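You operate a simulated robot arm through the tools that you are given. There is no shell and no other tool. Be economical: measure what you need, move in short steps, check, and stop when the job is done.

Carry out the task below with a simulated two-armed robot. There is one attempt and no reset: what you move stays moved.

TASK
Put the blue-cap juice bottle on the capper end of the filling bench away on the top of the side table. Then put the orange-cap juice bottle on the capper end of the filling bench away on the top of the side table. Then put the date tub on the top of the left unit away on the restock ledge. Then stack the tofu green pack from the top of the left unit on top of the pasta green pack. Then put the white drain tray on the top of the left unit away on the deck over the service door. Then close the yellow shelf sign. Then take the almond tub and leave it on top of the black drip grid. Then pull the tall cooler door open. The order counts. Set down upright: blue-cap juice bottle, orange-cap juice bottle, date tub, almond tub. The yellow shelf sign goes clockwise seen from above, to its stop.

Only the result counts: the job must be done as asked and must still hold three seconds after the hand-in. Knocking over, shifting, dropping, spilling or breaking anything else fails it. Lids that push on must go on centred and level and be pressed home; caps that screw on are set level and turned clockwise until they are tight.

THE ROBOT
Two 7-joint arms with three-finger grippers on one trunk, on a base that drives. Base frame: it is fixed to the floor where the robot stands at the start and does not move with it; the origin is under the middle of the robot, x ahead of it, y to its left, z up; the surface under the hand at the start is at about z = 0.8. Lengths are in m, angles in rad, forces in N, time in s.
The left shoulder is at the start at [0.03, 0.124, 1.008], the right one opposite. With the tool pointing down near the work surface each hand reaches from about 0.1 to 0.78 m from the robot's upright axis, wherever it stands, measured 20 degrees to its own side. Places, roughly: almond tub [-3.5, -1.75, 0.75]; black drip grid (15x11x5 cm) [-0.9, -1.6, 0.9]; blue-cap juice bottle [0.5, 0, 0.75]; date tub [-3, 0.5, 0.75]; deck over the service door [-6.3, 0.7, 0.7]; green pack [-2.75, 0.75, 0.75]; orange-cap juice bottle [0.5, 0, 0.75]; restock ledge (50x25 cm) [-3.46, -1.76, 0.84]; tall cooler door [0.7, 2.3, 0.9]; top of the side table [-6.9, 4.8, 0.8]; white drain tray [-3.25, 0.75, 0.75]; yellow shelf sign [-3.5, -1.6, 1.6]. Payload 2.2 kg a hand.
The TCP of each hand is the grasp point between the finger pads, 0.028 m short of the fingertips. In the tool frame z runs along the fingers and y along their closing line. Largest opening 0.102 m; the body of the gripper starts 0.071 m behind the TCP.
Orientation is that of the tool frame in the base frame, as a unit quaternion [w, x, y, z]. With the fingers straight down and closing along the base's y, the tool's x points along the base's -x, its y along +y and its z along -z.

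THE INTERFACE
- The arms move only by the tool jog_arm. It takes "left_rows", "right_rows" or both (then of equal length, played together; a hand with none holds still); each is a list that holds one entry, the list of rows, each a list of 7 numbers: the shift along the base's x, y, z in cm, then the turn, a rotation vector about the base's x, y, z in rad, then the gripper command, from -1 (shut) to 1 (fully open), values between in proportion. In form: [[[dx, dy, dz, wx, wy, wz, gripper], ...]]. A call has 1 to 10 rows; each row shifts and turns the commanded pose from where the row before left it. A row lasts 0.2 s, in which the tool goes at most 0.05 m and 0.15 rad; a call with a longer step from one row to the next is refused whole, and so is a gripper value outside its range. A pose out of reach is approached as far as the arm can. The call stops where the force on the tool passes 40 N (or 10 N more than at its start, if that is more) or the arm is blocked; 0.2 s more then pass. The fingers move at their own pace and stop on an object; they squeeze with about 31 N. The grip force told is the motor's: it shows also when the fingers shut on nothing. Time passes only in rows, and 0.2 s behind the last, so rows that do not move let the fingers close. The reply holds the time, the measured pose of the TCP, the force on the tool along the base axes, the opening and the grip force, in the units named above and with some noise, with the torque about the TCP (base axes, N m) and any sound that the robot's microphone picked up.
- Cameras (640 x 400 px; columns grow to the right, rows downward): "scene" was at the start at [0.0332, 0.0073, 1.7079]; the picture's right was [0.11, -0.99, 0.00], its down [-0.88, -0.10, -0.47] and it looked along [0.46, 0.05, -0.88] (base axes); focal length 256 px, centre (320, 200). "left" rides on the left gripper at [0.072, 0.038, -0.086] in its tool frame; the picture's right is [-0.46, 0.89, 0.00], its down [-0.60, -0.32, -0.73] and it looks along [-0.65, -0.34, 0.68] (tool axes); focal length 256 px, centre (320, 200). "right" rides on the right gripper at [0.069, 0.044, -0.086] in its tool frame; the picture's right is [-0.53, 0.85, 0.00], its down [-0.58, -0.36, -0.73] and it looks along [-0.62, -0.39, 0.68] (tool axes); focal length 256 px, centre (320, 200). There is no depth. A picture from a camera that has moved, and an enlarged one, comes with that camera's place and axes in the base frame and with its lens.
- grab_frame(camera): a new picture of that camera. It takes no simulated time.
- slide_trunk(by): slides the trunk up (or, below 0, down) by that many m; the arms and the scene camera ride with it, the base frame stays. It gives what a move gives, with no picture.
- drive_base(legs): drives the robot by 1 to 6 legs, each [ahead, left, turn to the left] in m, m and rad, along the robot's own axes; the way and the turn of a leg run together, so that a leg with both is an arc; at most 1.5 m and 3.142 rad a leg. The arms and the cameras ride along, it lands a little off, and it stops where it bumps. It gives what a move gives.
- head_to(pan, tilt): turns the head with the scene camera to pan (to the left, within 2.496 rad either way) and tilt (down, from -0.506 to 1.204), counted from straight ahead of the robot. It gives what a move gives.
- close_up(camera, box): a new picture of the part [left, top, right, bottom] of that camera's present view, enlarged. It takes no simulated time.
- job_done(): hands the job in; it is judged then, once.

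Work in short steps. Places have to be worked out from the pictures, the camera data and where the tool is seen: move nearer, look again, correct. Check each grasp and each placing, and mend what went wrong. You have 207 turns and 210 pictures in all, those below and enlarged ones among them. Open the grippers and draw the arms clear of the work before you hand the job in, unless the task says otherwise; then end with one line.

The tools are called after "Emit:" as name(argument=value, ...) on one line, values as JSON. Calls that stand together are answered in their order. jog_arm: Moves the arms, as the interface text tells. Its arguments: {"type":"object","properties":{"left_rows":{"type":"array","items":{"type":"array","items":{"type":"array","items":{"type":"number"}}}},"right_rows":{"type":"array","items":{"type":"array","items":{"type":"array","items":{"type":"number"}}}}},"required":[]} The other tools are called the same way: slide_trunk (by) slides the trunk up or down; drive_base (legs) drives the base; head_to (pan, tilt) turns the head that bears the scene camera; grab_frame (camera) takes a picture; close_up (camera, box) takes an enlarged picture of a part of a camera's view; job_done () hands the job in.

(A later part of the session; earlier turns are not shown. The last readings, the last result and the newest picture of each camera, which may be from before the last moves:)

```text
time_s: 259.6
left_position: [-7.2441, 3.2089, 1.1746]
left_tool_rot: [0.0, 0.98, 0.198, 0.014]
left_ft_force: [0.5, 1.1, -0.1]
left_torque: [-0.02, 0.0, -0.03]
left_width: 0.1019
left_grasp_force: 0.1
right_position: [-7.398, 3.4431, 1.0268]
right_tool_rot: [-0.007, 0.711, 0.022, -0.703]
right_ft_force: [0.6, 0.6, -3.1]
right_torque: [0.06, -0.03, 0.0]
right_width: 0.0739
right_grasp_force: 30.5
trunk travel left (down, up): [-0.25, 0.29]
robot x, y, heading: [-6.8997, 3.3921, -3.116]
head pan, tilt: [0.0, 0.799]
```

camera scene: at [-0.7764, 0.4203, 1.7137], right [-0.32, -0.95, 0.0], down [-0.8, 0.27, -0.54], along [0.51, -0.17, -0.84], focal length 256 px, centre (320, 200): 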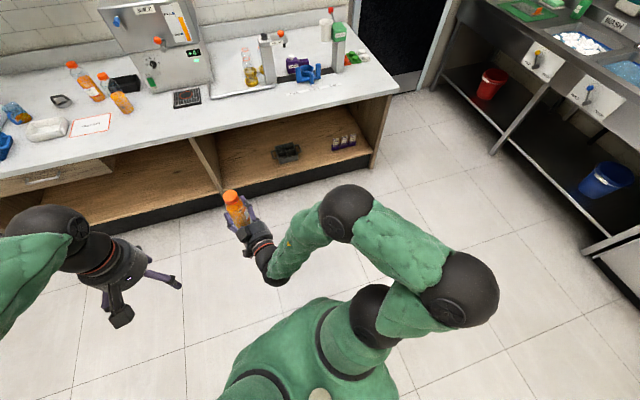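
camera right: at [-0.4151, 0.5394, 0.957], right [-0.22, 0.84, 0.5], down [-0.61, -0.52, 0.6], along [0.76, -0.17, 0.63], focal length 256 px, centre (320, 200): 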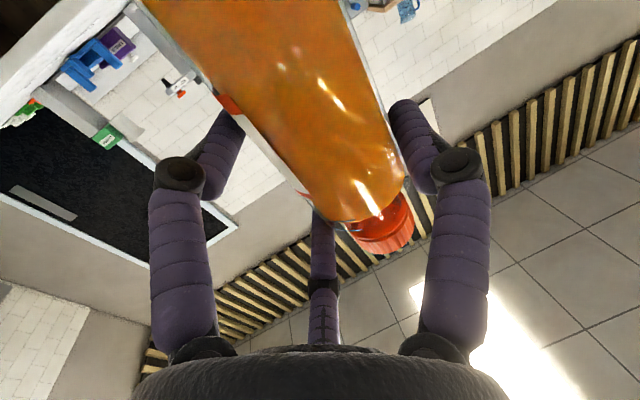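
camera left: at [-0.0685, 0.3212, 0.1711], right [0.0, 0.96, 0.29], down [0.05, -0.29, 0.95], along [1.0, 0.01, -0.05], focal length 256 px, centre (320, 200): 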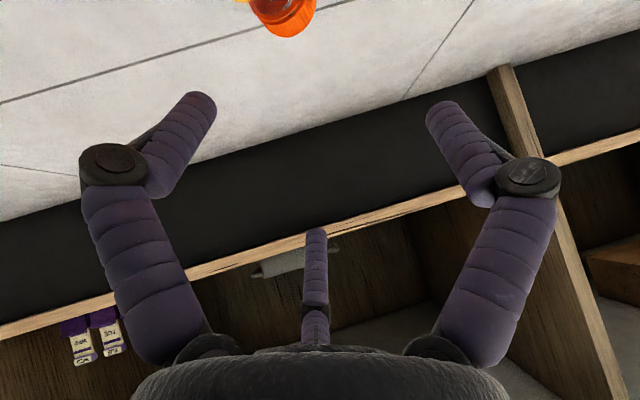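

Still holding. Turn to face the table and approach partway, then look.

Emit:
drive_base(legs=[[0, 0, -1.596], [0.3, 0.2, 0]])

Emit:
grab_frame(camera="scene")

```text
time_s: 265.7
left_position: [-7.2982, 4.0208, 1.1736]
left_tool_rot: [0.011, 0.836, -0.548, 0.01]
left_ft_force: [-0.1, -1.1, -0.1]
left_torque: [-0.03, -0.01, -0.01]
left_width: 0.1019
left_grasp_force: 0.1
right_position: [-7.0665, 4.1781, 1.026]
right_tool_rot: [-0.499, 0.521, -0.485, -0.494]
right_ft_force: [-0.9, 0.8, -2.5]
right_torque: [-0.08, -0.03, 0.02]
right_width: 0.0738
right_grasp_force: 31.4
trunk travel left (down, up): [-0.25, 0.29]
robot x, y, heading: [-7.1149, 3.6819, 1.607]
head pan, tilt: [0.0, 0.799]
```

```text
157 pictures are left
camera scene: at [-7.1152, 3.7329, 1.7287], right [1.0, 0.04, 0.0], down [0.03, -0.72, -0.7], along [-0.03, 0.7, -0.72], focal length 256 px, centre (320, 200)
```

scene: 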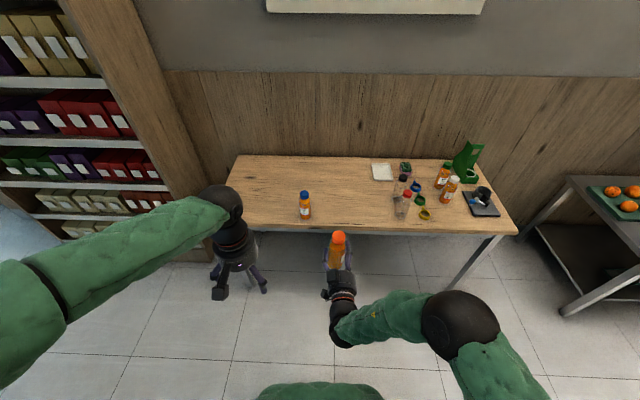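

Table front edge is at y≈4.49. I check the bottle's uprightness before the final approach.

Emit:
close_up(camera="scene", box=[270, 200, 410, 300])

Emit:
grab_frame(camera="left")

```text
4.00 times, centred on (340, 250) of scene
camera zoom: at [-7.1152, 3.7329, 1.7287], right [1.0, 0.04, 0.0], down [0.03, -0.72, -0.7], along [-0.03, 0.7, -0.72], focal length 1024 px, centre (240, 0)
```

zoom: 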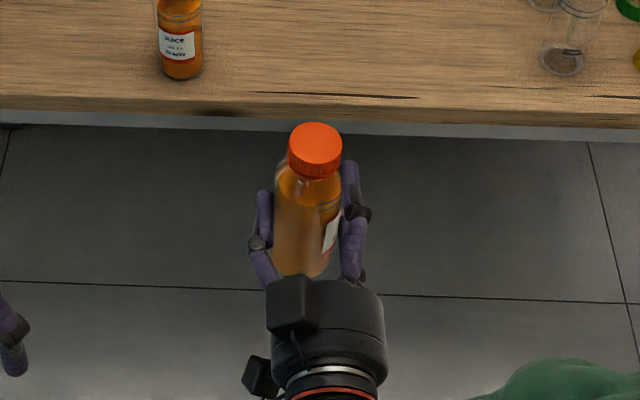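

```text
155 pictures are left
camera left: at [-7.3059, 3.9409, 1.2617], right [-1.0, 0.07, -0.01], down [0.05, 0.7, 0.71], along [0.06, 0.71, -0.7], focal length 256 px, centre (320, 200)
```

left: 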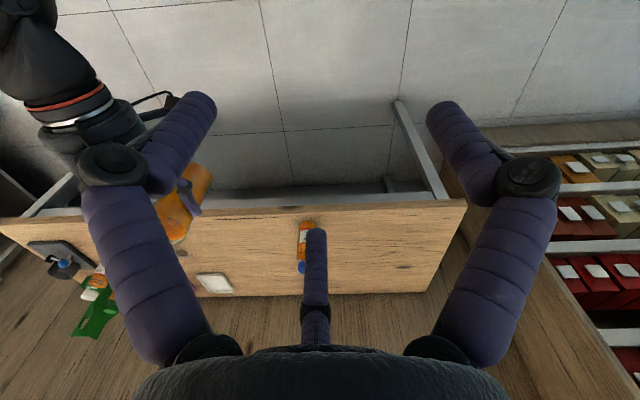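

Bottle is upright within a couple of degrees. Drive the last 0.36 m and begin lowering.

Emit:
drive_base(legs=[[0.355, 0, -0.036]])

Emit:
jog_arm(right_rows=[[[0, 0, -3, 0, 0, 0, -1], [0, 0, -3, 0, 0, 0, -1], [0, 0, -3, 0, 0, 0, -1], [0, 0, -3, 0, 0, 0, -1], [0, 0, -2, 0, 0, 0, -1], [0, 0, 0, 0, 0, 0, -1]]])

Emit:
grab_frame(camera="scene")

Emit:
grab_frame(camera="left")

```text
time_s: 268.0
left_position: [-7.2903, 4.3831, 1.1741]
left_tool_rot: [0.012, 0.826, -0.564, 0.01]
left_ft_force: [-1.0, 1.1, 0.4]
left_torque: [-0.01, -0.02, -0.01]
left_width: 0.1021
left_grasp_force: 0.1
right_position: [-7.053, 4.5291, 1.0262]
right_tool_rot: [-0.508, 0.511, -0.495, -0.485]
right_ft_force: [-0.3, -0.4, -3.0]
right_torque: [-0.04, -0.07, 0.01]
right_width: 0.0737
right_grasp_force: 31.5
trunk travel left (down, up): [-0.25, 0.29]
robot x, y, heading: [-7.1201, 4.0354, 1.57]
head pan, tilt: [0.0, 0.799]
```

```text
time_s: 269.4
left_position: [-7.2904, 4.3816, 1.1751]
left_tool_rot: [0.011, 0.826, -0.564, 0.009]
left_ft_force: [0.9, -0.5, -0.8]
left_torque: [-0.01, 0.0, 0.0]
left_width: 0.1022
left_grasp_force: 0.1
right_position: [-7.0946, 4.5178, 0.9009]
right_tool_rot: [0.51, -0.51, 0.497, 0.482]
right_ft_force: [0.5, -0.8, -2.3]
right_torque: [-0.07, -0.06, 0.0]
right_width: 0.0735
right_grasp_force: 30.8
right hand out of reach, approached as far as the arm can: row 1, 2, 3, 4, 5
trunk travel left (down, up): [-0.25, 0.29]
robot x, y, heading: [-7.1176, 4.0357, 1.573]
head pan, tilt: [0.0, 0.799]
```

```text
154 pictures are left
camera scene: at [-7.1189, 4.0861, 1.7288], right [1.0, 0.0, 0.0], down [0.0, -0.72, -0.7], along [0.0, 0.7, -0.72], focal length 256 px, centre (320, 200)
```

scene: 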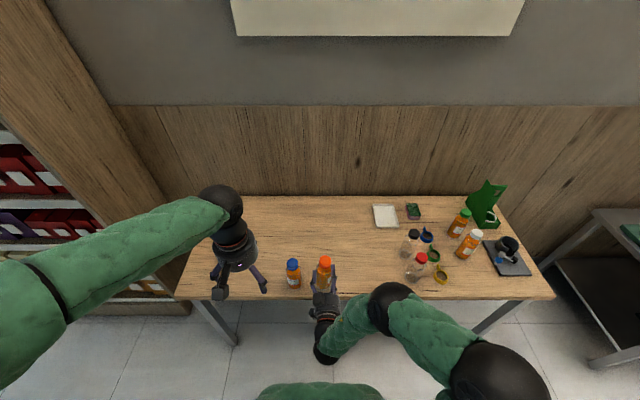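

```text
153 pictures are left
camera left: at [-7.3016, 4.3017, 1.2621], right [-0.99, 0.11, -0.01], down [0.07, 0.7, 0.71], along [0.08, 0.71, -0.7], focal length 256 px, centre (320, 200)
```

left: 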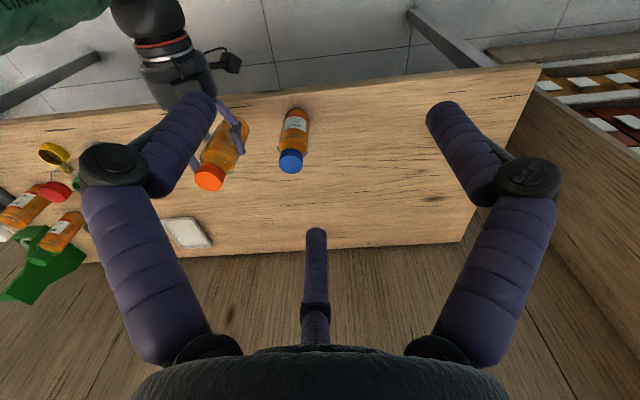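

The arm is too folded here and drifts left. I back the base 0.13 m and extend the arm forward instead.

Emit:
drive_base(legs=[[-0.13, 0, 0]])

Emit:
jog_arm(right_rows=[[[2, 4, 0, 0, 0, 0, -1], [2, 4, 0, 0, 0, 0, -1], [2, 4, 0, 0, 0, 0, -1], [0, 2.5, 0, 0, 0, 0, -1], [0, 0, 0, 0, 0, 0, -1]]])

```text
time_s: 270.7
left_position: [-7.2913, 4.2505, 1.1753]
left_tool_rot: [0.01, 0.826, -0.564, 0.009]
left_ft_force: [0.0, 0.3, 0.0]
left_torque: [0.06, 0.01, 0.01]
left_width: 0.1021
left_grasp_force: 0.2
right_position: [-7.0935, 4.3868, 0.9014]
right_tool_rot: [-0.509, 0.51, -0.496, -0.484]
right_ft_force: [0.3, -1.5, -2.6]
right_torque: [-0.04, -0.06, -0.02]
right_width: 0.0736
right_grasp_force: 30.9
trunk travel left (down, up): [-0.25, 0.29]
robot x, y, heading: [-7.1147, 3.9079, 1.569]
head pan, tilt: [0.0, 0.799]
```

```text
time_s: 271.9
left_position: [-7.2898, 4.2528, 1.1746]
left_tool_rot: [0.011, 0.826, -0.564, 0.009]
left_ft_force: [0.3, -0.1, -0.1]
left_torque: [0.02, 0.01, -0.02]
left_width: 0.1019
left_grasp_force: 0.1
right_position: [-7.106, 4.4692, 0.9139]
right_tool_rot: [-0.509, 0.512, -0.5, -0.479]
right_ft_force: [-0.2, 0.8, -2.5]
right_torque: [-0.07, -0.01, 0.02]
right_width: 0.0736
right_grasp_force: 31.0
right hand out of reach, approached as far as the arm can: row 1, 2, 3, 4
trunk travel left (down, up): [-0.25, 0.29]
robot x, y, heading: [-7.1169, 3.9067, 1.573]
head pan, tilt: [0.0, 0.799]
```

Low, horizontal and close is beyond the wrist. Better: keep the hand higher relative to the shoulders and lower the trunk instead. First raise and extend the hand.

Emit:
jog_arm(right_rows=[[[0, 0, 4, 0, 0, 0, -1], [0, 0, 4, 0, 0, 0, -1], [2, 1.5, 3, 0, 0, 0, -1], [2, 1.5, 1, 0, 0, 0, -1], [2, 1.5, 0, 0, 0, 0, -1], [1, 1.5, 0, 0, 0, 0, -1], [0, 0, 0, 0, 0, 0, -1]]])

```text
time_s: 273.5
left_position: [-7.2908, 4.2518, 1.1745]
left_tool_rot: [0.011, 0.826, -0.563, 0.01]
left_ft_force: [0.2, -0.9, -0.4]
left_torque: [0.03, -0.02, 0.01]
left_width: 0.102
left_grasp_force: 0.2
right_position: [-7.0697, 4.5185, 1.0484]
right_tool_rot: [0.511, -0.509, 0.501, 0.479]
right_ft_force: [0.6, -0.5, -3.1]
right_torque: [-0.05, -0.03, 0.0]
right_width: 0.0734
right_grasp_force: 31.1
right hand out of reach, approached as far as the arm can: row 4, 5, 6
trunk travel left (down, up): [-0.25, 0.29]
robot x, y, heading: [-7.1167, 3.9126, 1.573]
head pan, tilt: [0.0, 0.799]
```

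Orientation is exact. I drive 2.5 cm ahead and lower the trunk by 0.18 m.

Emit:
drive_base(legs=[[0.03, 0, 0]])

Emit:
slide_trunk(by=-0.18)

Emit:
grab_frame(camera="scene")

Emit:
grab_frame(camera="left")

```text
time_s: 274.3
left_position: [-7.2918, 4.2833, 1.1718]
left_tool_rot: [0.011, 0.826, -0.564, 0.011]
left_ft_force: [0.0, -0.3, -0.5]
left_torque: [-0.07, 0.02, 0.01]
left_width: 0.1019
left_grasp_force: 0.1
right_position: [-7.0694, 4.5499, 1.0486]
right_tool_rot: [0.51, -0.509, 0.501, 0.479]
right_ft_force: [-0.2, 0.5, -3.9]
right_torque: [-0.05, -0.02, 0.0]
right_width: 0.0733
right_grasp_force: 31.3
trunk travel left (down, up): [-0.25, 0.29]
robot x, y, heading: [-7.1175, 3.9358, 1.574]
head pan, tilt: [0.0, 0.799]
```

```text
time_s: 276.3
left_position: [-7.2912, 4.282, 0.994]
left_tool_rot: [0.011, 0.826, -0.563, 0.01]
left_ft_force: [-0.3, 1.2, -0.9]
left_torque: [0.0, 0.01, 0.01]
left_width: 0.1021
left_grasp_force: 0.0
right_position: [-7.0696, 4.5479, 0.8686]
right_tool_rot: [0.51, -0.508, 0.501, 0.481]
right_ft_force: [0.1, 0.3, -3.0]
right_torque: [-0.05, -0.01, 0.03]
right_width: 0.0732
right_grasp_force: 31.4
trunk travel left (down, up): [-0.07, 0.47]
robot x, y, heading: [-7.1155, 3.9384, 1.573]
head pan, tilt: [0.0, 0.799]
```

```text
152 pictures are left
camera scene: at [-7.1192, 3.9867, 1.5489], right [1.0, 0.0, 0.0], down [0.0, -0.72, -0.7], along [0.0, 0.7, -0.72], focal length 256 px, centre (320, 200)
```

scene: 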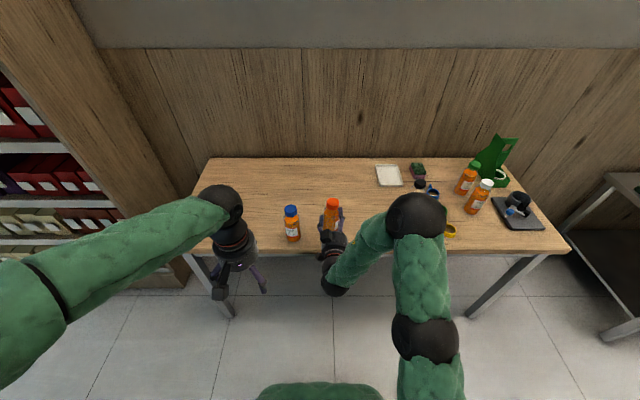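

```text
151 pictures are left
camera left: at [-7.3021, 4.202, 1.0822], right [-0.99, 0.11, -0.01], down [0.07, 0.7, 0.71], along [0.08, 0.71, -0.7], focal length 256 px, centre (320, 200)
```

left: 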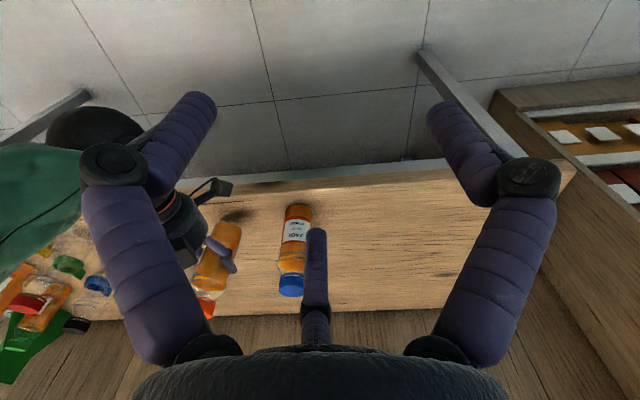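

Good view. I zoom in on the orange bottle's base to estimate the remaining gap.

Emit:
close_up(camera="left", box=[150, 160, 340, 330])

Emit:
slide_trunk(by=-0.02)

Emit:
close_up(camera="left", box=[150, 160, 340, 330])

```text
2.35 times, centred on (245, 245) of left
camera zoom: at [-7.3021, 4.202, 1.0822], right [-0.99, 0.11, -0.01], down [0.07, 0.7, 0.71], along [0.08, 0.71, -0.7], focal length 602 px, centre (496, 94)
```

zoom: 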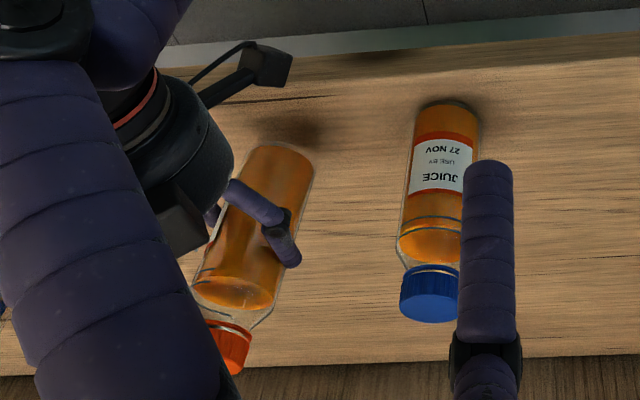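

```text
time_s: 277.0
left_position: [-7.2916, 4.281, 0.9743]
left_tool_rot: [0.011, 0.826, -0.563, 0.008]
left_ft_force: [-0.3, -0.6, 0.6]
left_torque: [0.02, 0.02, 0.03]
left_width: 0.1018
left_grasp_force: 0.2
right_position: [-7.0705, 4.5492, 0.8485]
right_tool_rot: [0.511, -0.508, 0.501, 0.479]
right_ft_force: [0.6, -0.6, -2.5]
right_torque: [-0.06, 0.0, 0.0]
right_width: 0.0737
right_grasp_force: 30.9
trunk travel left (down, up): [-0.05, 0.49]
robot x, y, heading: [-7.1157, 3.9368, 1.572]
head pan, tilt: [0.0, 0.799]
```

```text
2.35 times, centred on (245, 245) of left
camera zoom: at [-7.302, 4.2019, 1.0621], right [-0.99, 0.11, -0.01], down [0.07, 0.7, 0.71], along [0.08, 0.71, -0.7], focal length 602 px, centre (496, 94)
```

zoom: 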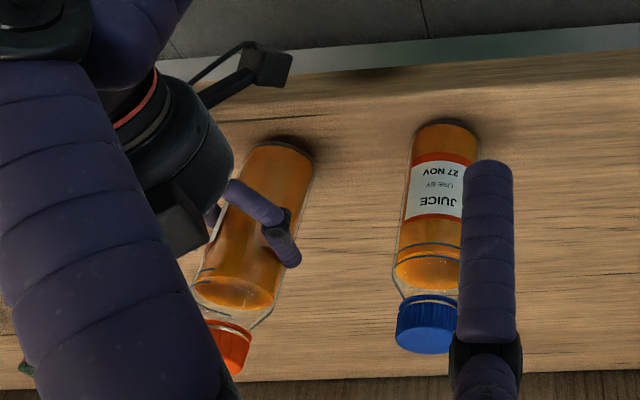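

Gap is small and the camera box hangs just outside the table edge. Lower further in 1 cm trunk steps.

Emit:
slide_trunk(by=-0.01)

Emit:
slide_trunk(by=-0.006)

Emit:
close_up(camera="left", box=[150, 160, 340, 330])

```text
time_s: 277.6
left_position: [-7.2914, 4.2809, 0.9645]
left_tool_rot: [0.011, 0.826, -0.563, 0.009]
left_ft_force: [-0.7, -0.4, -0.3]
left_torque: [0.01, 0.02, 0.01]
left_width: 0.1019
left_grasp_force: 0.0
right_position: [-7.0704, 4.5491, 0.8441]
right_tool_rot: [0.513, -0.506, 0.499, 0.482]
right_ft_force: [1.6, 0.6, 14.4]
right_torque: [0.47, -0.23, -0.01]
right_width: 0.0733
right_grasp_force: 30.8
trunk travel left (down, up): [-0.04, 0.5]
robot x, y, heading: [-7.1216, 3.935, 1.571]
head pan, tilt: [0.0, 0.799]
```

```text
time_s: 278.1
left_position: [-7.2908, 4.2808, 0.9573]
left_tool_rot: [0.011, 0.825, -0.564, 0.01]
left_ft_force: [-0.1, 0.0, -0.1]
left_torque: [0.0, 0.01, -0.03]
left_width: 0.1023
left_grasp_force: 0.2
right_position: [-7.07, 4.5509, 0.8425]
right_tool_rot: [0.517, -0.501, 0.496, 0.485]
right_ft_force: [-0.1, 4.0, 7.0]
right_torque: [0.46, -0.08, 0.02]
right_width: 0.0737
right_grasp_force: 30.9
trunk travel left (down, up): [-0.034, 0.506]
robot x, y, heading: [-7.117, 3.9366, 1.57]
head pan, tilt: [0.0, 0.799]
stopped: the force on the tool passed its limit at 40 N (the readings are from after the stop); the commanded pose is now the measured one
```

```text
2.35 times, centred on (245, 245) of left
camera zoom: at [-7.302, 4.2018, 1.0455], right [-0.99, 0.11, -0.01], down [0.07, 0.7, 0.71], along [0.08, 0.71, -0.7], focal length 602 px, centre (496, 94)
```

zoom: 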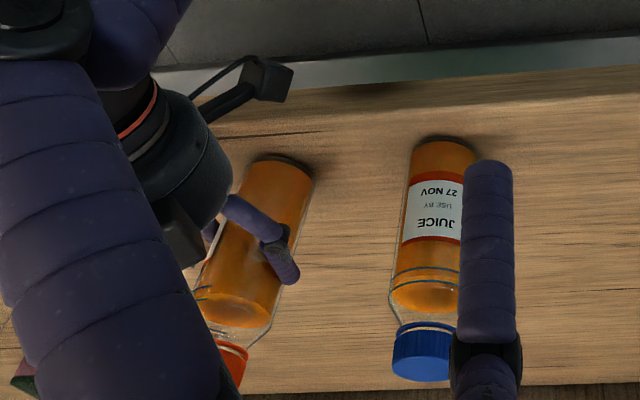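

Contact on the far bottom edge: the bottle leans slightly away. I pitch the hand up about 3° so it sits flat, and check the torque.

Emit:
jog_arm(right_rows=[[[0, 0, 0.3, 0.03, 0, 0, -1], [0, 0, -0.1, 0.03, 0, 0, -1], [0, 0, 0, 0, 0, 0, -1]]])

Emit:
close_up(camera="scene", box=[260, 180, 380, 270])

```text
time_s: 278.9
left_position: [-7.2922, 4.281, 0.9575]
left_tool_rot: [0.011, 0.826, -0.564, 0.01]
left_ft_force: [0.3, -0.5, -0.1]
left_torque: [0.01, 0.01, -0.03]
left_width: 0.1017
left_grasp_force: 0.1
right_position: [-7.0771, 4.5487, 0.8435]
right_tool_rot: [0.531, -0.486, 0.486, 0.495]
right_ft_force: [-0.2, 0.3, -3.4]
right_torque: [-0.09, -0.02, -0.04]
right_width: 0.0737
right_grasp_force: 31.1
right hand out of reach, approached as far as the arm can: row 2
trunk travel left (down, up): [-0.034, 0.506]
robot x, y, heading: [-7.1189, 3.9332, 1.571]
head pan, tilt: [0.0, 0.799]
```

```text
4.44 times, centred on (320, 225) of scene
camera zoom: at [-7.1193, 3.9867, 1.5127], right [1.0, 0.0, 0.0], down [0.0, -0.72, -0.7], along [0.0, 0.7, -0.72], focal length 1137 px, centre (320, 89)
```

zoom: 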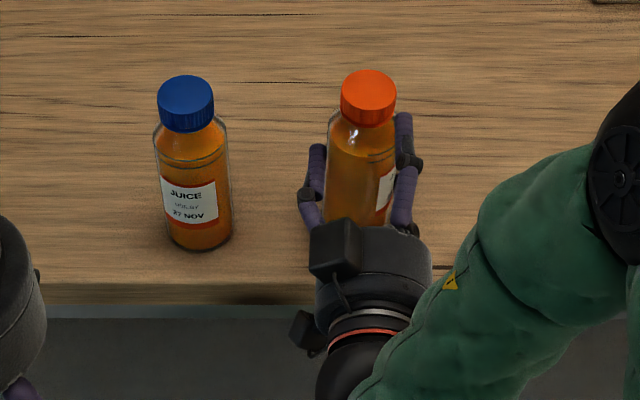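

The bottle now hangs free and nearly vertical just above the table. Lower a few mm and read the contact.

Emit:
slide_trunk(by=-0.006)

```text
time_s: 279.4
left_position: [-7.2914, 4.28, 0.9519]
left_tool_rot: [0.011, 0.826, -0.564, 0.01]
left_ft_force: [0.0, 0.3, 0.0]
left_torque: [-0.01, 0.01, 0.05]
left_width: 0.102
left_grasp_force: 0.1
right_position: [-7.0783, 4.5488, 0.8396]
right_tool_rot: [0.532, -0.484, 0.483, 0.498]
right_ft_force: [1.3, -2.5, 9.9]
right_torque: [-0.06, -0.12, -0.04]
right_width: 0.0735
right_grasp_force: 31.4
trunk travel left (down, up): [-0.028, 0.512]
robot x, y, heading: [-7.1166, 3.9361, 1.574]
head pan, tilt: [0.0, 0.799]
```

Flat contact. Open the fingers gently and check, before withdrawing.

Emit:
jog_arm(right_rows=[[[0, 0, 0, 0, 0, 0, -0.3], [0, 0, 0, 0, 0, 0, 0.5], [0, 0, 0, 0, 0, 0, 1], [0, 0, 0, 0, 0, 0, 1]]])

Emit:
close_up(camera="scene", box=[260, 180, 380, 270])

```text
time_s: 280.4
left_position: [-7.2919, 4.281, 0.9529]
left_tool_rot: [0.011, 0.826, -0.564, 0.01]
left_ft_force: [0.2, 0.6, -0.1]
left_torque: [-0.03, 0.0, 0.01]
left_width: 0.1021
left_grasp_force: 0.1
right_position: [-7.0769, 4.5486, 0.8384]
right_tool_rot: [0.531, -0.486, 0.486, 0.496]
right_ft_force: [0.5, 0.2, -0.2]
right_torque: [-0.01, -0.02, 0.03]
right_width: 0.1018
right_grasp_force: 0.1
trunk travel left (down, up): [-0.028, 0.512]
robot x, y, heading: [-7.1152, 3.9346, 1.571]
head pan, tilt: [0.0, 0.799]
```

```text
4.44 times, centred on (320, 225) of scene
camera zoom: at [-7.1192, 3.9864, 1.5067], right [1.0, 0.0, 0.0], down [0.0, -0.72, -0.7], along [0.0, 0.7, -0.72], focal length 1137 px, centre (320, 89)
```

zoom: 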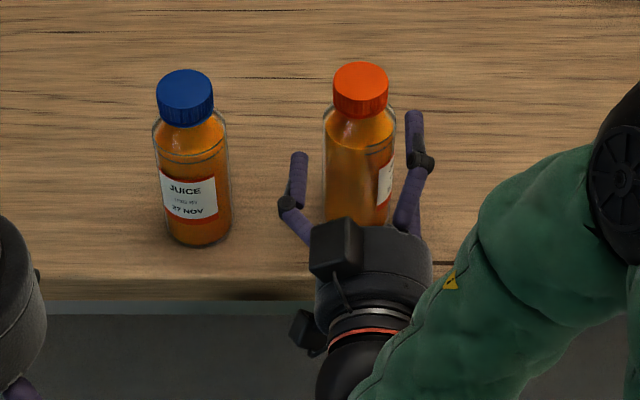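

It stands upright. Back the base straight away and confirm.

Emit:
drive_base(legs=[[-0.4, 0, 0]])

Emit:
grab_frame(camera="scene")

```text
time_s: 283.0
left_position: [-7.2915, 3.8684, 0.9515]
left_tool_rot: [0.011, 0.827, -0.563, 0.01]
left_ft_force: [0.3, 0.5, 0.1]
left_torque: [0.03, 0.02, -0.02]
left_width: 0.1016
left_grasp_force: 0.0
right_position: [-7.0778, 4.1359, 0.8379]
right_tool_rot: [0.531, -0.486, 0.485, 0.497]
right_ft_force: [0.5, 0.4, 0.0]
right_torque: [0.03, -0.03, 0.0]
right_width: 0.1022
right_grasp_force: 0.2
trunk travel left (down, up): [-0.028, 0.512]
robot x, y, heading: [-7.1185, 3.5234, 1.573]
head pan, tilt: [0.0, 0.799]
```

```text
145 pictures are left
camera scene: at [-7.1188, 3.5745, 1.5067], right [1.0, 0.0, 0.0], down [0.0, -0.72, -0.7], along [0.0, 0.7, -0.72], focal length 256 px, centre (320, 200)
```

scene: 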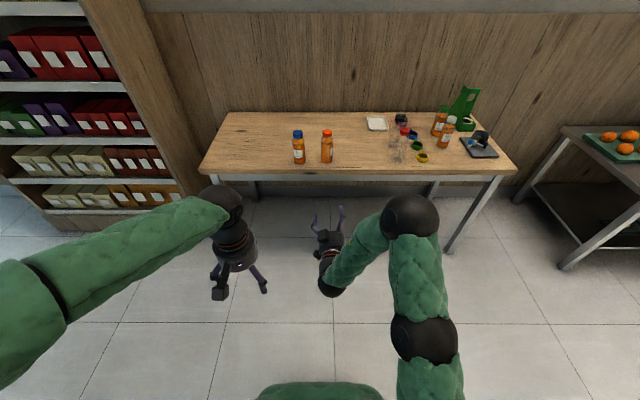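

Both bottles are done. I restore trunk height and bring both hands back to the tool-down carry posture.

Emit:
slide_trunk(by=0.222)

Emit:
jog_arm(left_rows=[[[1, 2, -2, 0, 0, -0.09, 1], [1, 2, -2, 0, 0, -0.09, 1], [1, 2, -2, 0, 0, -0.09, 1], [1, 2, -3, 0, 0, -0.09, 1], [1, 2, -3, 0, 0, -0.015, 1], [0, 0, 0, 0, 0, 0, 1], [0, 0, 0, 0, 0, 0, 1], [0, 0, 0, 0, 0, 0, 1], [0, 0, 0, 0, 0, 0, 1], [0, 0, 0, 0, 0, 0, 1]]], right_rows=[[[0, 0, 2, -0.145, 0, 0, 1], [0, 0, 2, -0.145, 0, 0, 1], [0.5, -1, 0, -0.145, 0, 0, 1], [0.5, -1, 0, -0.145, 0, 0, 1], [0.5, -1, 0, -0.145, 0, 0, 1], [0.5, -2, 0, -0.145, 0, 0, 1], [0.5, -2, 0, -0.145, 0, 0, 1], [0.5, -2, 0, -0.145, 0, 0, 1], [0.5, -2, 0, -0.145, 0, 0, 1], [0.5, -2, 0, -0.145, 0, 0, 1]]])

```text
time_s: 285.3
left_position: [-7.2911, 3.8699, 1.1736]
left_tool_rot: [0.011, 0.826, -0.563, 0.01]
left_ft_force: [-0.1, 0.2, -1.0]
left_torque: [-0.01, -0.04, 0.01]
left_width: 0.1019
left_grasp_force: 0.0
right_position: [-7.0783, 4.1366, 1.0602]
right_tool_rot: [0.53, -0.487, 0.485, 0.497]
right_ft_force: [0.7, 0.2, 0.9]
right_torque: [-0.05, 0.01, -0.03]
right_width: 0.1021
right_grasp_force: 0.1
trunk travel left (down, up): [-0.25, 0.29]
robot x, y, heading: [-7.1219, 3.5288, 1.574]
head pan, tilt: [0.0, 0.799]
```

```text
time_s: 287.5
left_position: [-7.2435, 3.9699, 1.054]
left_tool_rot: [0.013, 0.707, -0.707, 0.007]
left_ft_force: [0.0, 0.4, 0.9]
left_torque: [0.01, -0.01, 0.02]
left_width: 0.1022
left_grasp_force: 0.1
right_position: [-7.037, 4.0072, 1.1008]
right_tool_rot: [-0.073, 0.717, -0.691, -0.05]
right_ft_force: [0.5, 0.1, -0.5]
right_torque: [-0.01, 0.0, 0.04]
right_width: 0.1018
right_grasp_force: 0.1
trunk travel left (down, up): [-0.25, 0.29]
robot x, y, heading: [-7.1173, 3.524, 1.571]
head pan, tilt: [0.0, 0.799]
```

Trim the small orientation errors, then drive to the east end of the island where the date tub, packs and tray are.

Emit:
jog_arm(left_rows=[[[0, 0, 0, 0.028, -0.008, 0, 1], [0, 0, 0, 0, 0, 0, 1], [0, 0, 0, 0, 0, 0, 1]]], right_rows=[[[0.5, -1, -2, -0.087, 0.016, -0.018, 1], [1, -1, -2, -0.087, 0.016, -0.018, 1], [0, 0, 0, 0, 0, 0, 1]]])

Emit:
drive_base(legs=[[0, 0, -1.571], [1.4, 0, 0], [1.4, 0, 0], [1.4, 0, 0], [1.3, 0, 0], [0, 0, -1.571]])

Emit:
drive_base(legs=[[1.45, 0, 0], [1.4, 0, 0], [0, 0, -1.571]])

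Emit:
grab_frame(camera="scene")

```text
time_s: 288.3
left_position: [-7.2427, 3.9707, 1.0529]
left_tool_rot: [0.0, -0.707, 0.707, -0.001]
left_ft_force: [0.6, -0.9, -0.5]
left_torque: [0.04, -0.02, 0.03]
left_width: 0.1023
left_grasp_force: 0.0
right_position: [-7.0229, 3.988, 1.0604]
right_tool_rot: [0.001, -0.706, 0.708, -0.001]
right_ft_force: [-0.1, -0.4, 0.2]
right_torque: [-0.01, 0.02, 0.01]
right_width: 0.1019
right_grasp_force: 0.1
trunk travel left (down, up): [-0.25, 0.29]
robot x, y, heading: [-7.1166, 3.5236, 1.579]
head pan, tilt: [0.0, 0.799]
```

```text
time_s: 322.2
left_position: [-1.4873, 3.1657, 1.0534]
left_tool_rot: [-0.001, 0.697, 0.717, -0.001]
left_ft_force: [-0.3, -0.4, 0.0]
left_torque: [-0.01, -0.01, 0.01]
left_width: 0.1019
left_grasp_force: 0.0
right_position: [-1.7067, 3.1414, 1.0604]
right_tool_rot: [0.002, 0.699, 0.715, -0.002]
right_ft_force: [0.1, 0.0, 0.3]
right_torque: [0.05, -0.01, 0.02]
right_width: 0.1023
right_grasp_force: 0.0
trunk travel left (down, up): [-0.25, 0.29]
robot x, y, heading: [-1.6216, 3.6065, -1.542]
head pan, tilt: [0.0, 0.799]
```

```text
time_s: 339.9
left_position: [-1.9839, 0.5912, 1.0537]
left_tool_rot: [0.0, 1.0, 0.027, 0.0]
left_ft_force: [-0.4, -1.4, -0.3]
left_torque: [0.02, 0.01, 0.0]
left_width: 0.1021
left_grasp_force: 0.0
right_position: [-2.0129, 0.8102, 1.0594]
right_tool_rot: [0.0, 1.0, 0.026, -0.001]
right_ft_force: [0.2, -0.6, 0.2]
right_torque: [0.02, 0.03, -0.01]
right_width: 0.1021
right_grasp_force: 0.1
trunk travel left (down, up): [-0.25, 0.29]
robot x, y, heading: [-1.5444, 0.7412, -3.083]
head pan, tilt: [0.0, 0.799]
```

```text
144 pictures are left
camera scene: at [-1.5969, 0.7367, 1.7287], right [-0.06, 1.0, 0.0], down [0.72, 0.04, -0.7], along [-0.7, -0.04, -0.72], focal length 256 px, centre (320, 200)
```

scene: 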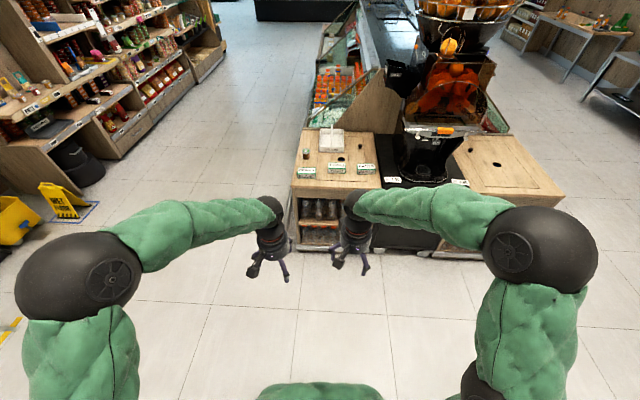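

Emit:
close_up(camera="scene", box=[280, 110, 400, 190])

```text
5.00 times, centred on (340, 150) of scene
camera zoom: at [-1.5969, 0.7367, 1.7287], right [-0.06, 1.0, 0.0], down [0.72, 0.04, -0.7], along [-0.7, -0.04, -0.72], focal length 1280 px, centre (220, 450)
```

zoom: 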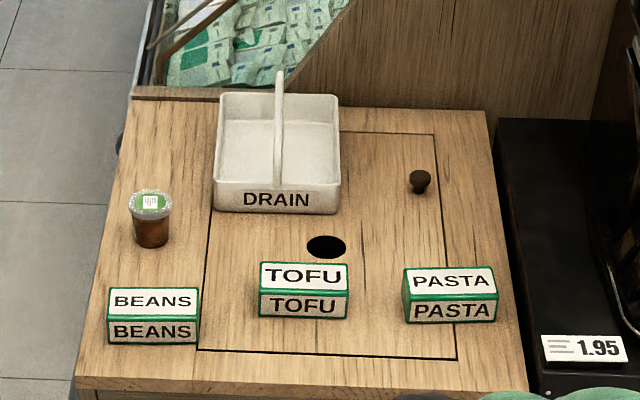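

Clear view: date tub left, tray behind, BEANS/TOFU/PASTA packs in front. I square the heading and move nearer, then use the wrist camera.

Emit:
drive_base(legs=[[0, 0, -0.058], [0.5, 0, 0]])

Emit:
head_to(pan=0.1, tilt=0.95)

Emit:
grab_frame(camera="scene")

Emit:
grab_frame(camera="left")

```text
time_s: 343.2
left_position: [-2.4862, 0.6159, 1.0535]
left_tool_rot: [0.0, 1.0, -0.002, 0.001]
left_ft_force: [-0.7, -0.1, -0.7]
left_torque: [0.01, 0.0, -0.03]
left_width: 0.1019
left_grasp_force: 0.0
right_position: [-2.5024, 0.8381, 1.0596]
right_tool_rot: [-0.001, 1.0, -0.003, -0.001]
right_ft_force: [-0.5, 0.0, 1.1]
right_torque: [0.01, 0.02, 0.02]
right_width: 0.1022
right_grasp_force: 0.1
trunk travel left (down, up): [-0.25, 0.29]
robot x, y, heading: [-2.041, 0.7402, 3.141]
head pan, tilt: [0.0, 0.799]
```

```text
time_s: 343.9
left_position: [-2.4845, 0.6169, 1.0531]
left_tool_rot: [-0.001, 1.0, -0.002, -0.001]
left_ft_force: [0.4, -0.3, 0.0]
left_torque: [-0.04, 0.02, -0.02]
left_width: 0.1019
left_grasp_force: 0.1
right_position: [-2.5017, 0.8355, 1.0602]
right_tool_rot: [-0.001, 1.0, -0.002, -0.002]
right_ft_force: [0.9, 0.0, 0.1]
right_torque: [-0.01, 0.0, 0.01]
right_width: 0.1021
right_grasp_force: 0.1
trunk travel left (down, up): [-0.25, 0.29]
robot x, y, heading: [-2.0328, 0.7396, 3.145]
head pan, tilt: [0.099, 0.949]
```

```text
142 pictures are left
camera scene: at [-2.0818, 0.7329, 1.7172], right [-0.1, 1.0, 0.0], down [0.81, 0.08, -0.58], along [-0.58, -0.06, -0.81], focal length 256 px, centre (320, 200)
```

scene: 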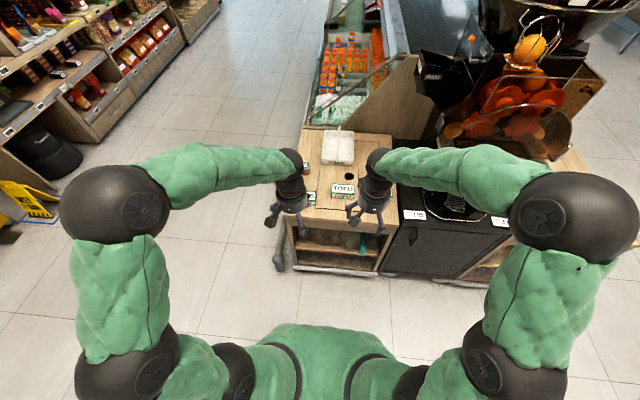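

```text
141 pictures are left
camera left: at [-2.4139, 0.5772, 1.1392], right [-0.47, -0.88, 0.0], down [-0.6, 0.32, 0.73], along [-0.65, 0.34, -0.68], focal length 256 px, centre (320, 200)
```

left: 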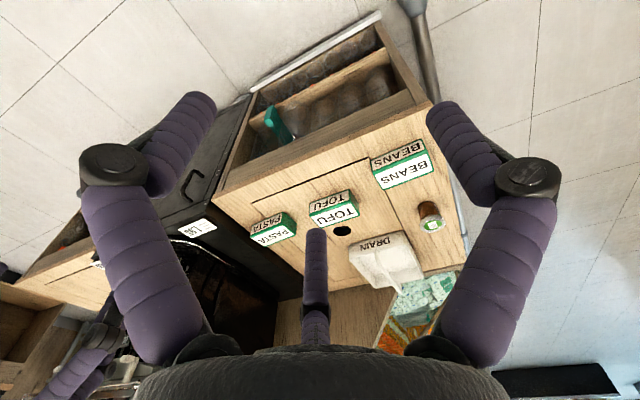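

Tub is near (-2.84, 0.577). I drive 0.15 m closer and extend the left hand over it for a better look.

Emit:
drive_base(legs=[[0.15, 0, 0]])

Emit:
jog_arm(left_rows=[[[-3, -0.5, 0, 0, 0, 0, 1], [-4, -0.8, 0, 0, 0, 0, 1], [-4, -0.8, 0, 0, 0, 0, 1], [-4, -0.8, 0, 0, 0, 0, 1], [0, 0, 0, 0, 0, 0, 1]]])

Emit:
grab_frame(camera="left")

Emit:
grab_frame(camera="scene")

```text
time_s: 345.3
left_position: [-2.6364, 0.6174, 1.0518]
left_tool_rot: [-0.001, 1.0, -0.001, 0.0]
left_ft_force: [-0.2, -0.2, -0.5]
left_torque: [-0.02, -0.03, -0.05]
left_width: 0.102
left_grasp_force: 0.0
right_position: [-2.6527, 0.8374, 1.0586]
right_tool_rot: [-0.001, 1.0, -0.003, -0.001]
right_ft_force: [-0.4, -0.3, -0.5]
right_torque: [-0.02, -0.04, 0.02]
right_width: 0.1019
right_grasp_force: 0.0
trunk travel left (down, up): [-0.25, 0.29]
robot x, y, heading: [-2.1852, 0.7391, 3.139]
head pan, tilt: [0.099, 0.949]
```

```text
time_s: 346.5
left_position: [-2.7851, 0.5874, 1.0527]
left_tool_rot: [-0.001, 1.0, -0.002, 0.0]
left_ft_force: [-0.1, -0.2, 0.5]
left_torque: [-0.01, 0.05, 0.0]
left_width: 0.102
left_grasp_force: 0.0
right_position: [-2.6504, 0.8379, 1.0613]
right_tool_rot: [0.0, 1.0, -0.002, -0.002]
right_ft_force: [0.3, 0.8, 0.4]
right_torque: [-0.01, 0.02, 0.04]
right_width: 0.1022
right_grasp_force: 0.1
trunk travel left (down, up): [-0.25, 0.29]
robot x, y, heading: [-2.1896, 0.7412, 3.141]
head pan, tilt: [0.099, 0.949]
```

```text
140 pictures are left
camera left: at [-2.7126, 0.549, 1.1394], right [-0.47, -0.88, 0.0], down [-0.6, 0.32, 0.73], along [-0.65, 0.34, -0.68], focal length 256 px, centre (320, 200)
```

left: 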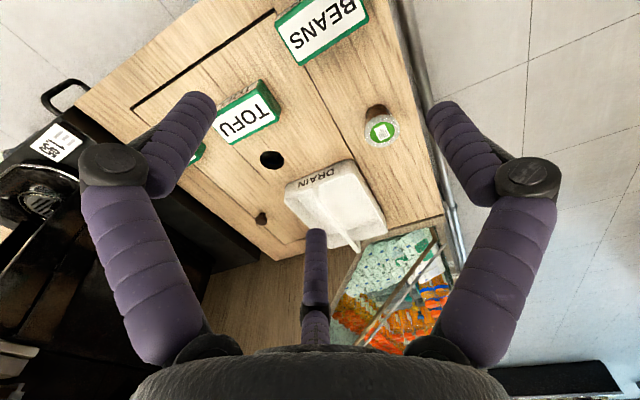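

```text
139 pictures are left
camera scene: at [-2.2304, 0.7332, 1.7172], right [-0.1, 1.0, 0.0], down [0.81, 0.08, -0.58], along [-0.58, -0.06, -0.81], focal length 256 px, centre (320, 200)
```

scene: 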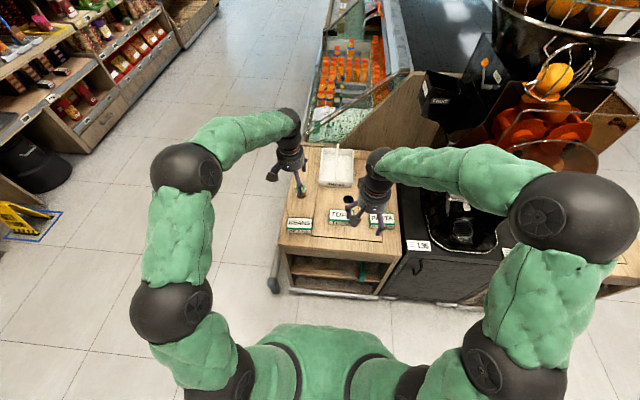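

Triangulated: tub lid at (-2.966, 0.567, 0.768), unit top z≈0.70. I retract the right hand (juice machine nearby), then drive a bit closer and left.

Emit:
jog_arm(right_rows=[[[3.5, 0, 0, 0, 0, 0, 1], [3.5, 0, 0, 0, 0, 0, 1], [3.5, 0, 0, 0, 0, 0, 1], [3.5, 0, 0, 0, 0, 0, 1], [3.5, 0, 0, 0, 0, 0, 1], [0, 0, 0, 0, 0, 0, 1]]])

Emit:
drive_base(legs=[[0, 0.1, 0], [0.1, 0, 0]])

Emit:
grab_frame(camera="left")

```text
time_s: 347.9
left_position: [-2.7839, 0.589, 1.0528]
left_tool_rot: [-0.001, 1.0, -0.002, 0.0]
left_ft_force: [-0.6, -0.3, -0.5]
left_torque: [0.0, 0.0, -0.04]
left_width: 0.102
left_grasp_force: 0.1
right_position: [-2.4789, 0.8379, 1.0605]
right_tool_rot: [-0.001, 1.0, -0.004, 0.0]
right_ft_force: [-1.0, 0.6, -0.7]
right_torque: [0.03, -0.02, 0.01]
right_width: 0.1021
right_grasp_force: 0.1
trunk travel left (down, up): [-0.25, 0.29]
robot x, y, heading: [-2.1833, 0.7395, 3.141]
head pan, tilt: [0.099, 0.949]
```

```text
time_s: 349.8
left_position: [-2.884, 0.4867, 1.0523]
left_tool_rot: [-0.001, 1.0, -0.002, 0.001]
left_ft_force: [0.2, -0.5, -0.7]
left_torque: [0.01, -0.05, 0.01]
left_width: 0.1021
left_grasp_force: 0.0
right_position: [-2.5783, 0.7381, 1.0604]
right_tool_rot: [-0.001, 1.0, -0.002, -0.001]
right_ft_force: [-0.3, 0.6, 0.8]
right_torque: [-0.02, -0.03, 0.02]
right_width: 0.1018
right_grasp_force: 0.0
trunk travel left (down, up): [-0.25, 0.29]
robot x, y, heading: [-2.2884, 0.6378, 3.138]
head pan, tilt: [0.099, 0.949]
```

```text
138 pictures are left
camera left: at [-2.8129, 0.4483, 1.1381], right [-0.47, -0.88, 0.0], down [-0.6, 0.32, 0.73], along [-0.64, 0.34, -0.68], focal length 256 px, centre (320, 200)
```

left: 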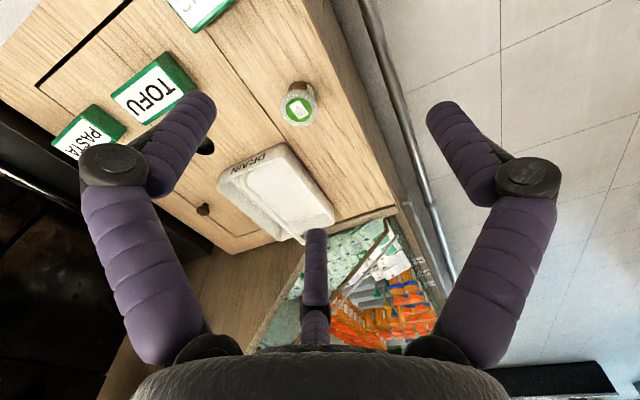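

Tub confirmed at (-2.967, 0.566). Move over it, descend to TCP z≈0.745 and look before closing.

Emit:
jog_arm(left_rows=[[[-2.8, 2.7, 0, 0, 0, 0, 1], [-2.8, 2.7, 0, 0, 0, 0, 1], [-2.7, 2.5, 0, 0, 0, 0, 1], [0, 0, -4.5, 0, 0, 0, 1], [0, 0, -4.5, 0, 0, 0, 1], [0, 0, -4.5, 0, 0, 0, 1], [0, 0, -4.5, 0, 0, 0, 1], [0, 0, -4.5, 0, 0, 0, 1], [0, 0, 0, 0, 0, 0, 1]]])

Emit:
grab_frame(camera="left")

```text
time_s: 351.8
left_position: [-2.9651, 0.5655, 0.8292]
left_tool_rot: [-0.001, 1.0, -0.002, 0.0]
left_ft_force: [0.3, 0.9, 0.1]
left_torque: [0.01, 0.02, -0.02]
left_width: 0.102
left_grasp_force: 0.1
right_position: [-2.5761, 0.737, 1.0607]
right_tool_rot: [-0.001, 1.0, -0.002, -0.001]
right_ft_force: [0.5, -0.4, -0.1]
right_torque: [-0.01, 0.04, 0.0]
right_width: 0.1018
right_grasp_force: 0.0
trunk travel left (down, up): [-0.25, 0.29]
robot x, y, heading: [-2.2858, 0.6403, 3.144]
head pan, tilt: [0.099, 0.949]
```

```text
137 pictures are left
camera left: at [-2.8943, 0.5268, 0.9145], right [-0.47, -0.88, 0.0], down [-0.6, 0.32, 0.73], along [-0.65, 0.34, -0.68], focal length 256 px, centre (320, 200)
```

left: 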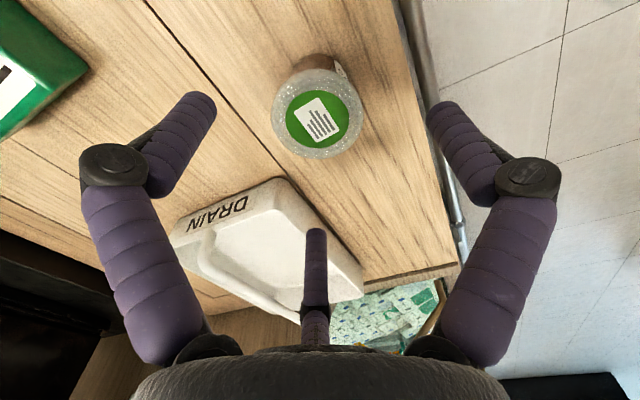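

Centred. Descend to 0.755, close and lift slightly.

Emit:
jog_arm(left_rows=[[[0, 0, -4, 0, 0, 0, 1], [0, 0, -3.5, 0, 0, 0, 1], [0, 0, 0, 0, 0, 0, 1], [0, 0, 0, 0, 0, 0, -1], [0, 0, 0, 0, 0, 0, -1], [0, 0, 0, 0, 0, 0, -1], [0, 0, 2, 0, 0, 0, -1], [0, 0, 3, 0, 0, 0, -1], [0, 0, 0, 0, 0, 0, -1]]])

Emit:
grab_frame(camera="left")

```text
time_s: 353.8
left_position: [-2.9661, 0.5674, 0.8019]
left_tool_rot: [-0.001, 1.0, -0.002, 0.002]
left_ft_force: [0.8, -0.5, -0.6]
left_torque: [-0.02, -0.04, -0.01]
left_width: 0.0575
left_grasp_force: 30.9
right_position: [-2.577, 0.7373, 1.0609]
right_tool_rot: [0.0, 1.0, -0.003, -0.001]
right_ft_force: [0.3, 0.0, -0.3]
right_torque: [-0.06, 0.04, -0.03]
right_width: 0.1024
right_grasp_force: 0.0
trunk travel left (down, up): [-0.25, 0.29]
robot x, y, heading: [-2.2883, 0.6401, 3.139]
head pan, tilt: [0.099, 0.949]
```

```text
136 pictures are left
camera left: at [-2.8952, 0.5273, 0.888], right [-0.47, -0.88, 0.0], down [-0.6, 0.32, 0.73], along [-0.64, 0.34, -0.68], focal length 256 px, centre (320, 200)
```

left: 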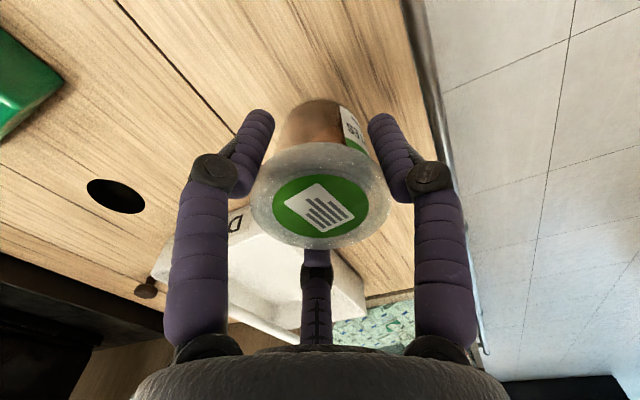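

Tub held. Lift to carry height, back away from the island and turn to the south-wall shelf.

Emit:
jog_arm(left_rows=[[[0, 0, 4, 0, 0, 0, -1], [0, 0, 4.5, 0, 0, 0, -1], [0, 0, 4.5, 0, 0, 0, -1], [0, 0, 4.5, 0, 0, 0, -1], [0, 0, 4.5, 0, 0, 0, -1], [2, 0, 3, 0, 0, 0, -1], [4, 0, 0, 0, 0, 0, -1], [4, 0, 0, 0, 0, 0, -1], [4, 0, 0, 0, 0, 0, -1], [0, 0, 0, 0, 0, 0, -1]]])

Emit:
drive_base(legs=[[-0.5, 0, 0], [0, 0, 1.571], [0.9, 0, 0], [0, -1.2, 0]])

Emit:
head_to(pan=0, tilt=0.45)

Emit:
grab_frame(camera="scene")

```text
time_s: 356.0
left_position: [-2.8277, 0.5662, 1.0517]
left_tool_rot: [-0.001, 1.0, -0.002, 0.002]
left_ft_force: [0.0, -1.6, -0.5]
left_torque: [-0.02, 0.0, -0.02]
left_width: 0.0573
left_grasp_force: 31.1
right_position: [-2.5782, 0.7373, 1.0612]
right_tool_rot: [-0.001, 1.0, -0.003, -0.002]
right_ft_force: [0.0, 0.9, -0.1]
right_torque: [-0.01, -0.03, -0.01]
right_width: 0.1022
right_grasp_force: 0.0
trunk travel left (down, up): [-0.25, 0.29]
robot x, y, heading: [-2.2859, 0.6382, 3.144]
head pan, tilt: [0.099, 0.949]
```

```text
time_s: 372.7
left_position: [-2.9399, -0.7745, 1.0516]
left_tool_rot: [-0.001, 0.716, 0.698, -0.001]
left_ft_force: [-0.4, 0.2, -0.3]
left_torque: [-0.02, -0.01, 0.02]
left_width: 0.0574
left_grasp_force: 30.9
right_position: [-3.1034, -0.5201, 1.0607]
right_tool_rot: [0.0, 0.718, 0.696, -0.002]
right_ft_force: [0.5, 0.5, -0.1]
right_torque: [0.0, 0.02, 0.01]
right_width: 0.1019
right_grasp_force: 0.1
trunk travel left (down, up): [-0.25, 0.29]
robot x, y, heading: [-3.002, -0.2351, -1.594]
head pan, tilt: [0.099, 0.949]
```

```text
time_s: 373.6
left_position: [-2.9388, -0.7756, 1.0534]
left_tool_rot: [-0.001, 0.717, 0.697, -0.001]
left_ft_force: [0.0, 0.5, -0.4]
left_torque: [-0.01, -0.05, 0.0]
left_width: 0.0571
left_grasp_force: 30.8
right_position: [-3.1029, -0.5207, 1.0614]
right_tool_rot: [-0.001, 0.718, 0.696, -0.001]
right_ft_force: [-0.1, -0.1, 0.0]
right_torque: [0.01, -0.01, 0.0]
right_width: 0.1019
right_grasp_force: 0.0
trunk travel left (down, up): [-0.25, 0.29]
robot x, y, heading: [-2.9973, -0.235, -1.598]
head pan, tilt: [0.0, 0.45]
```

```text
135 pictures are left
camera scene: at [-3.0013, -0.2952, 1.7591], right [-1.0, 0.02, 0.0], down [0.01, 0.44, -0.9], along [-0.02, -0.9, -0.44], focal length 256 px, centre (320, 200)
```

scene: 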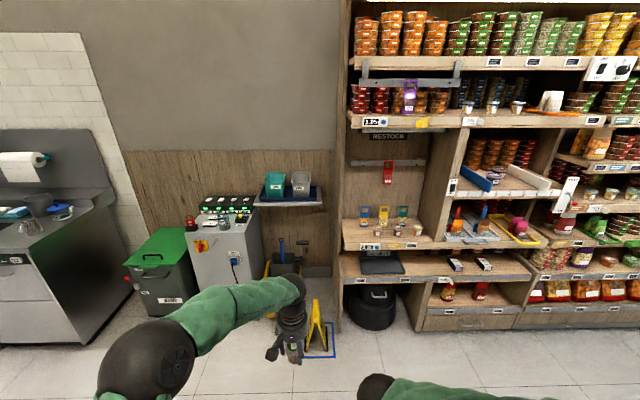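

Emit:
close_up(camera="scene", box=[330, 70, 490, 170])

Emit:
close_up(camera="scene", box=[330, 170, 490, 290])

```text
4.00 times, centred on (410, 120) of scene
camera zoom: at [-3.0013, -0.2952, 1.7591], right [-1.0, 0.02, 0.0], down [0.01, 0.44, -0.9], along [-0.02, -0.9, -0.44], focal length 1024 px, centre (-40, 520)
```

zoom: 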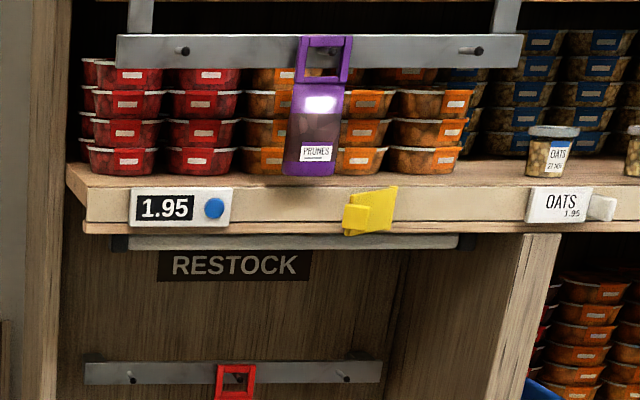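

```text
3.33 times, centred on (410, 230) of scene
camera zoom: at [-3.0013, -0.2952, 1.7591], right [-1.0, 0.02, 0.0], down [0.01, 0.44, -0.9], along [-0.02, -0.9, -0.44], focal length 853 px, centre (20, 100)
```

zoom: 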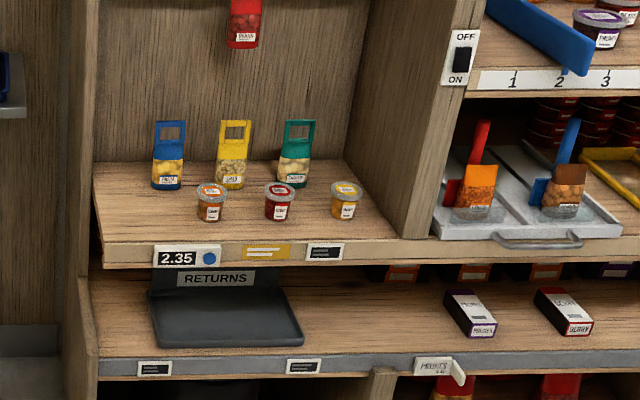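

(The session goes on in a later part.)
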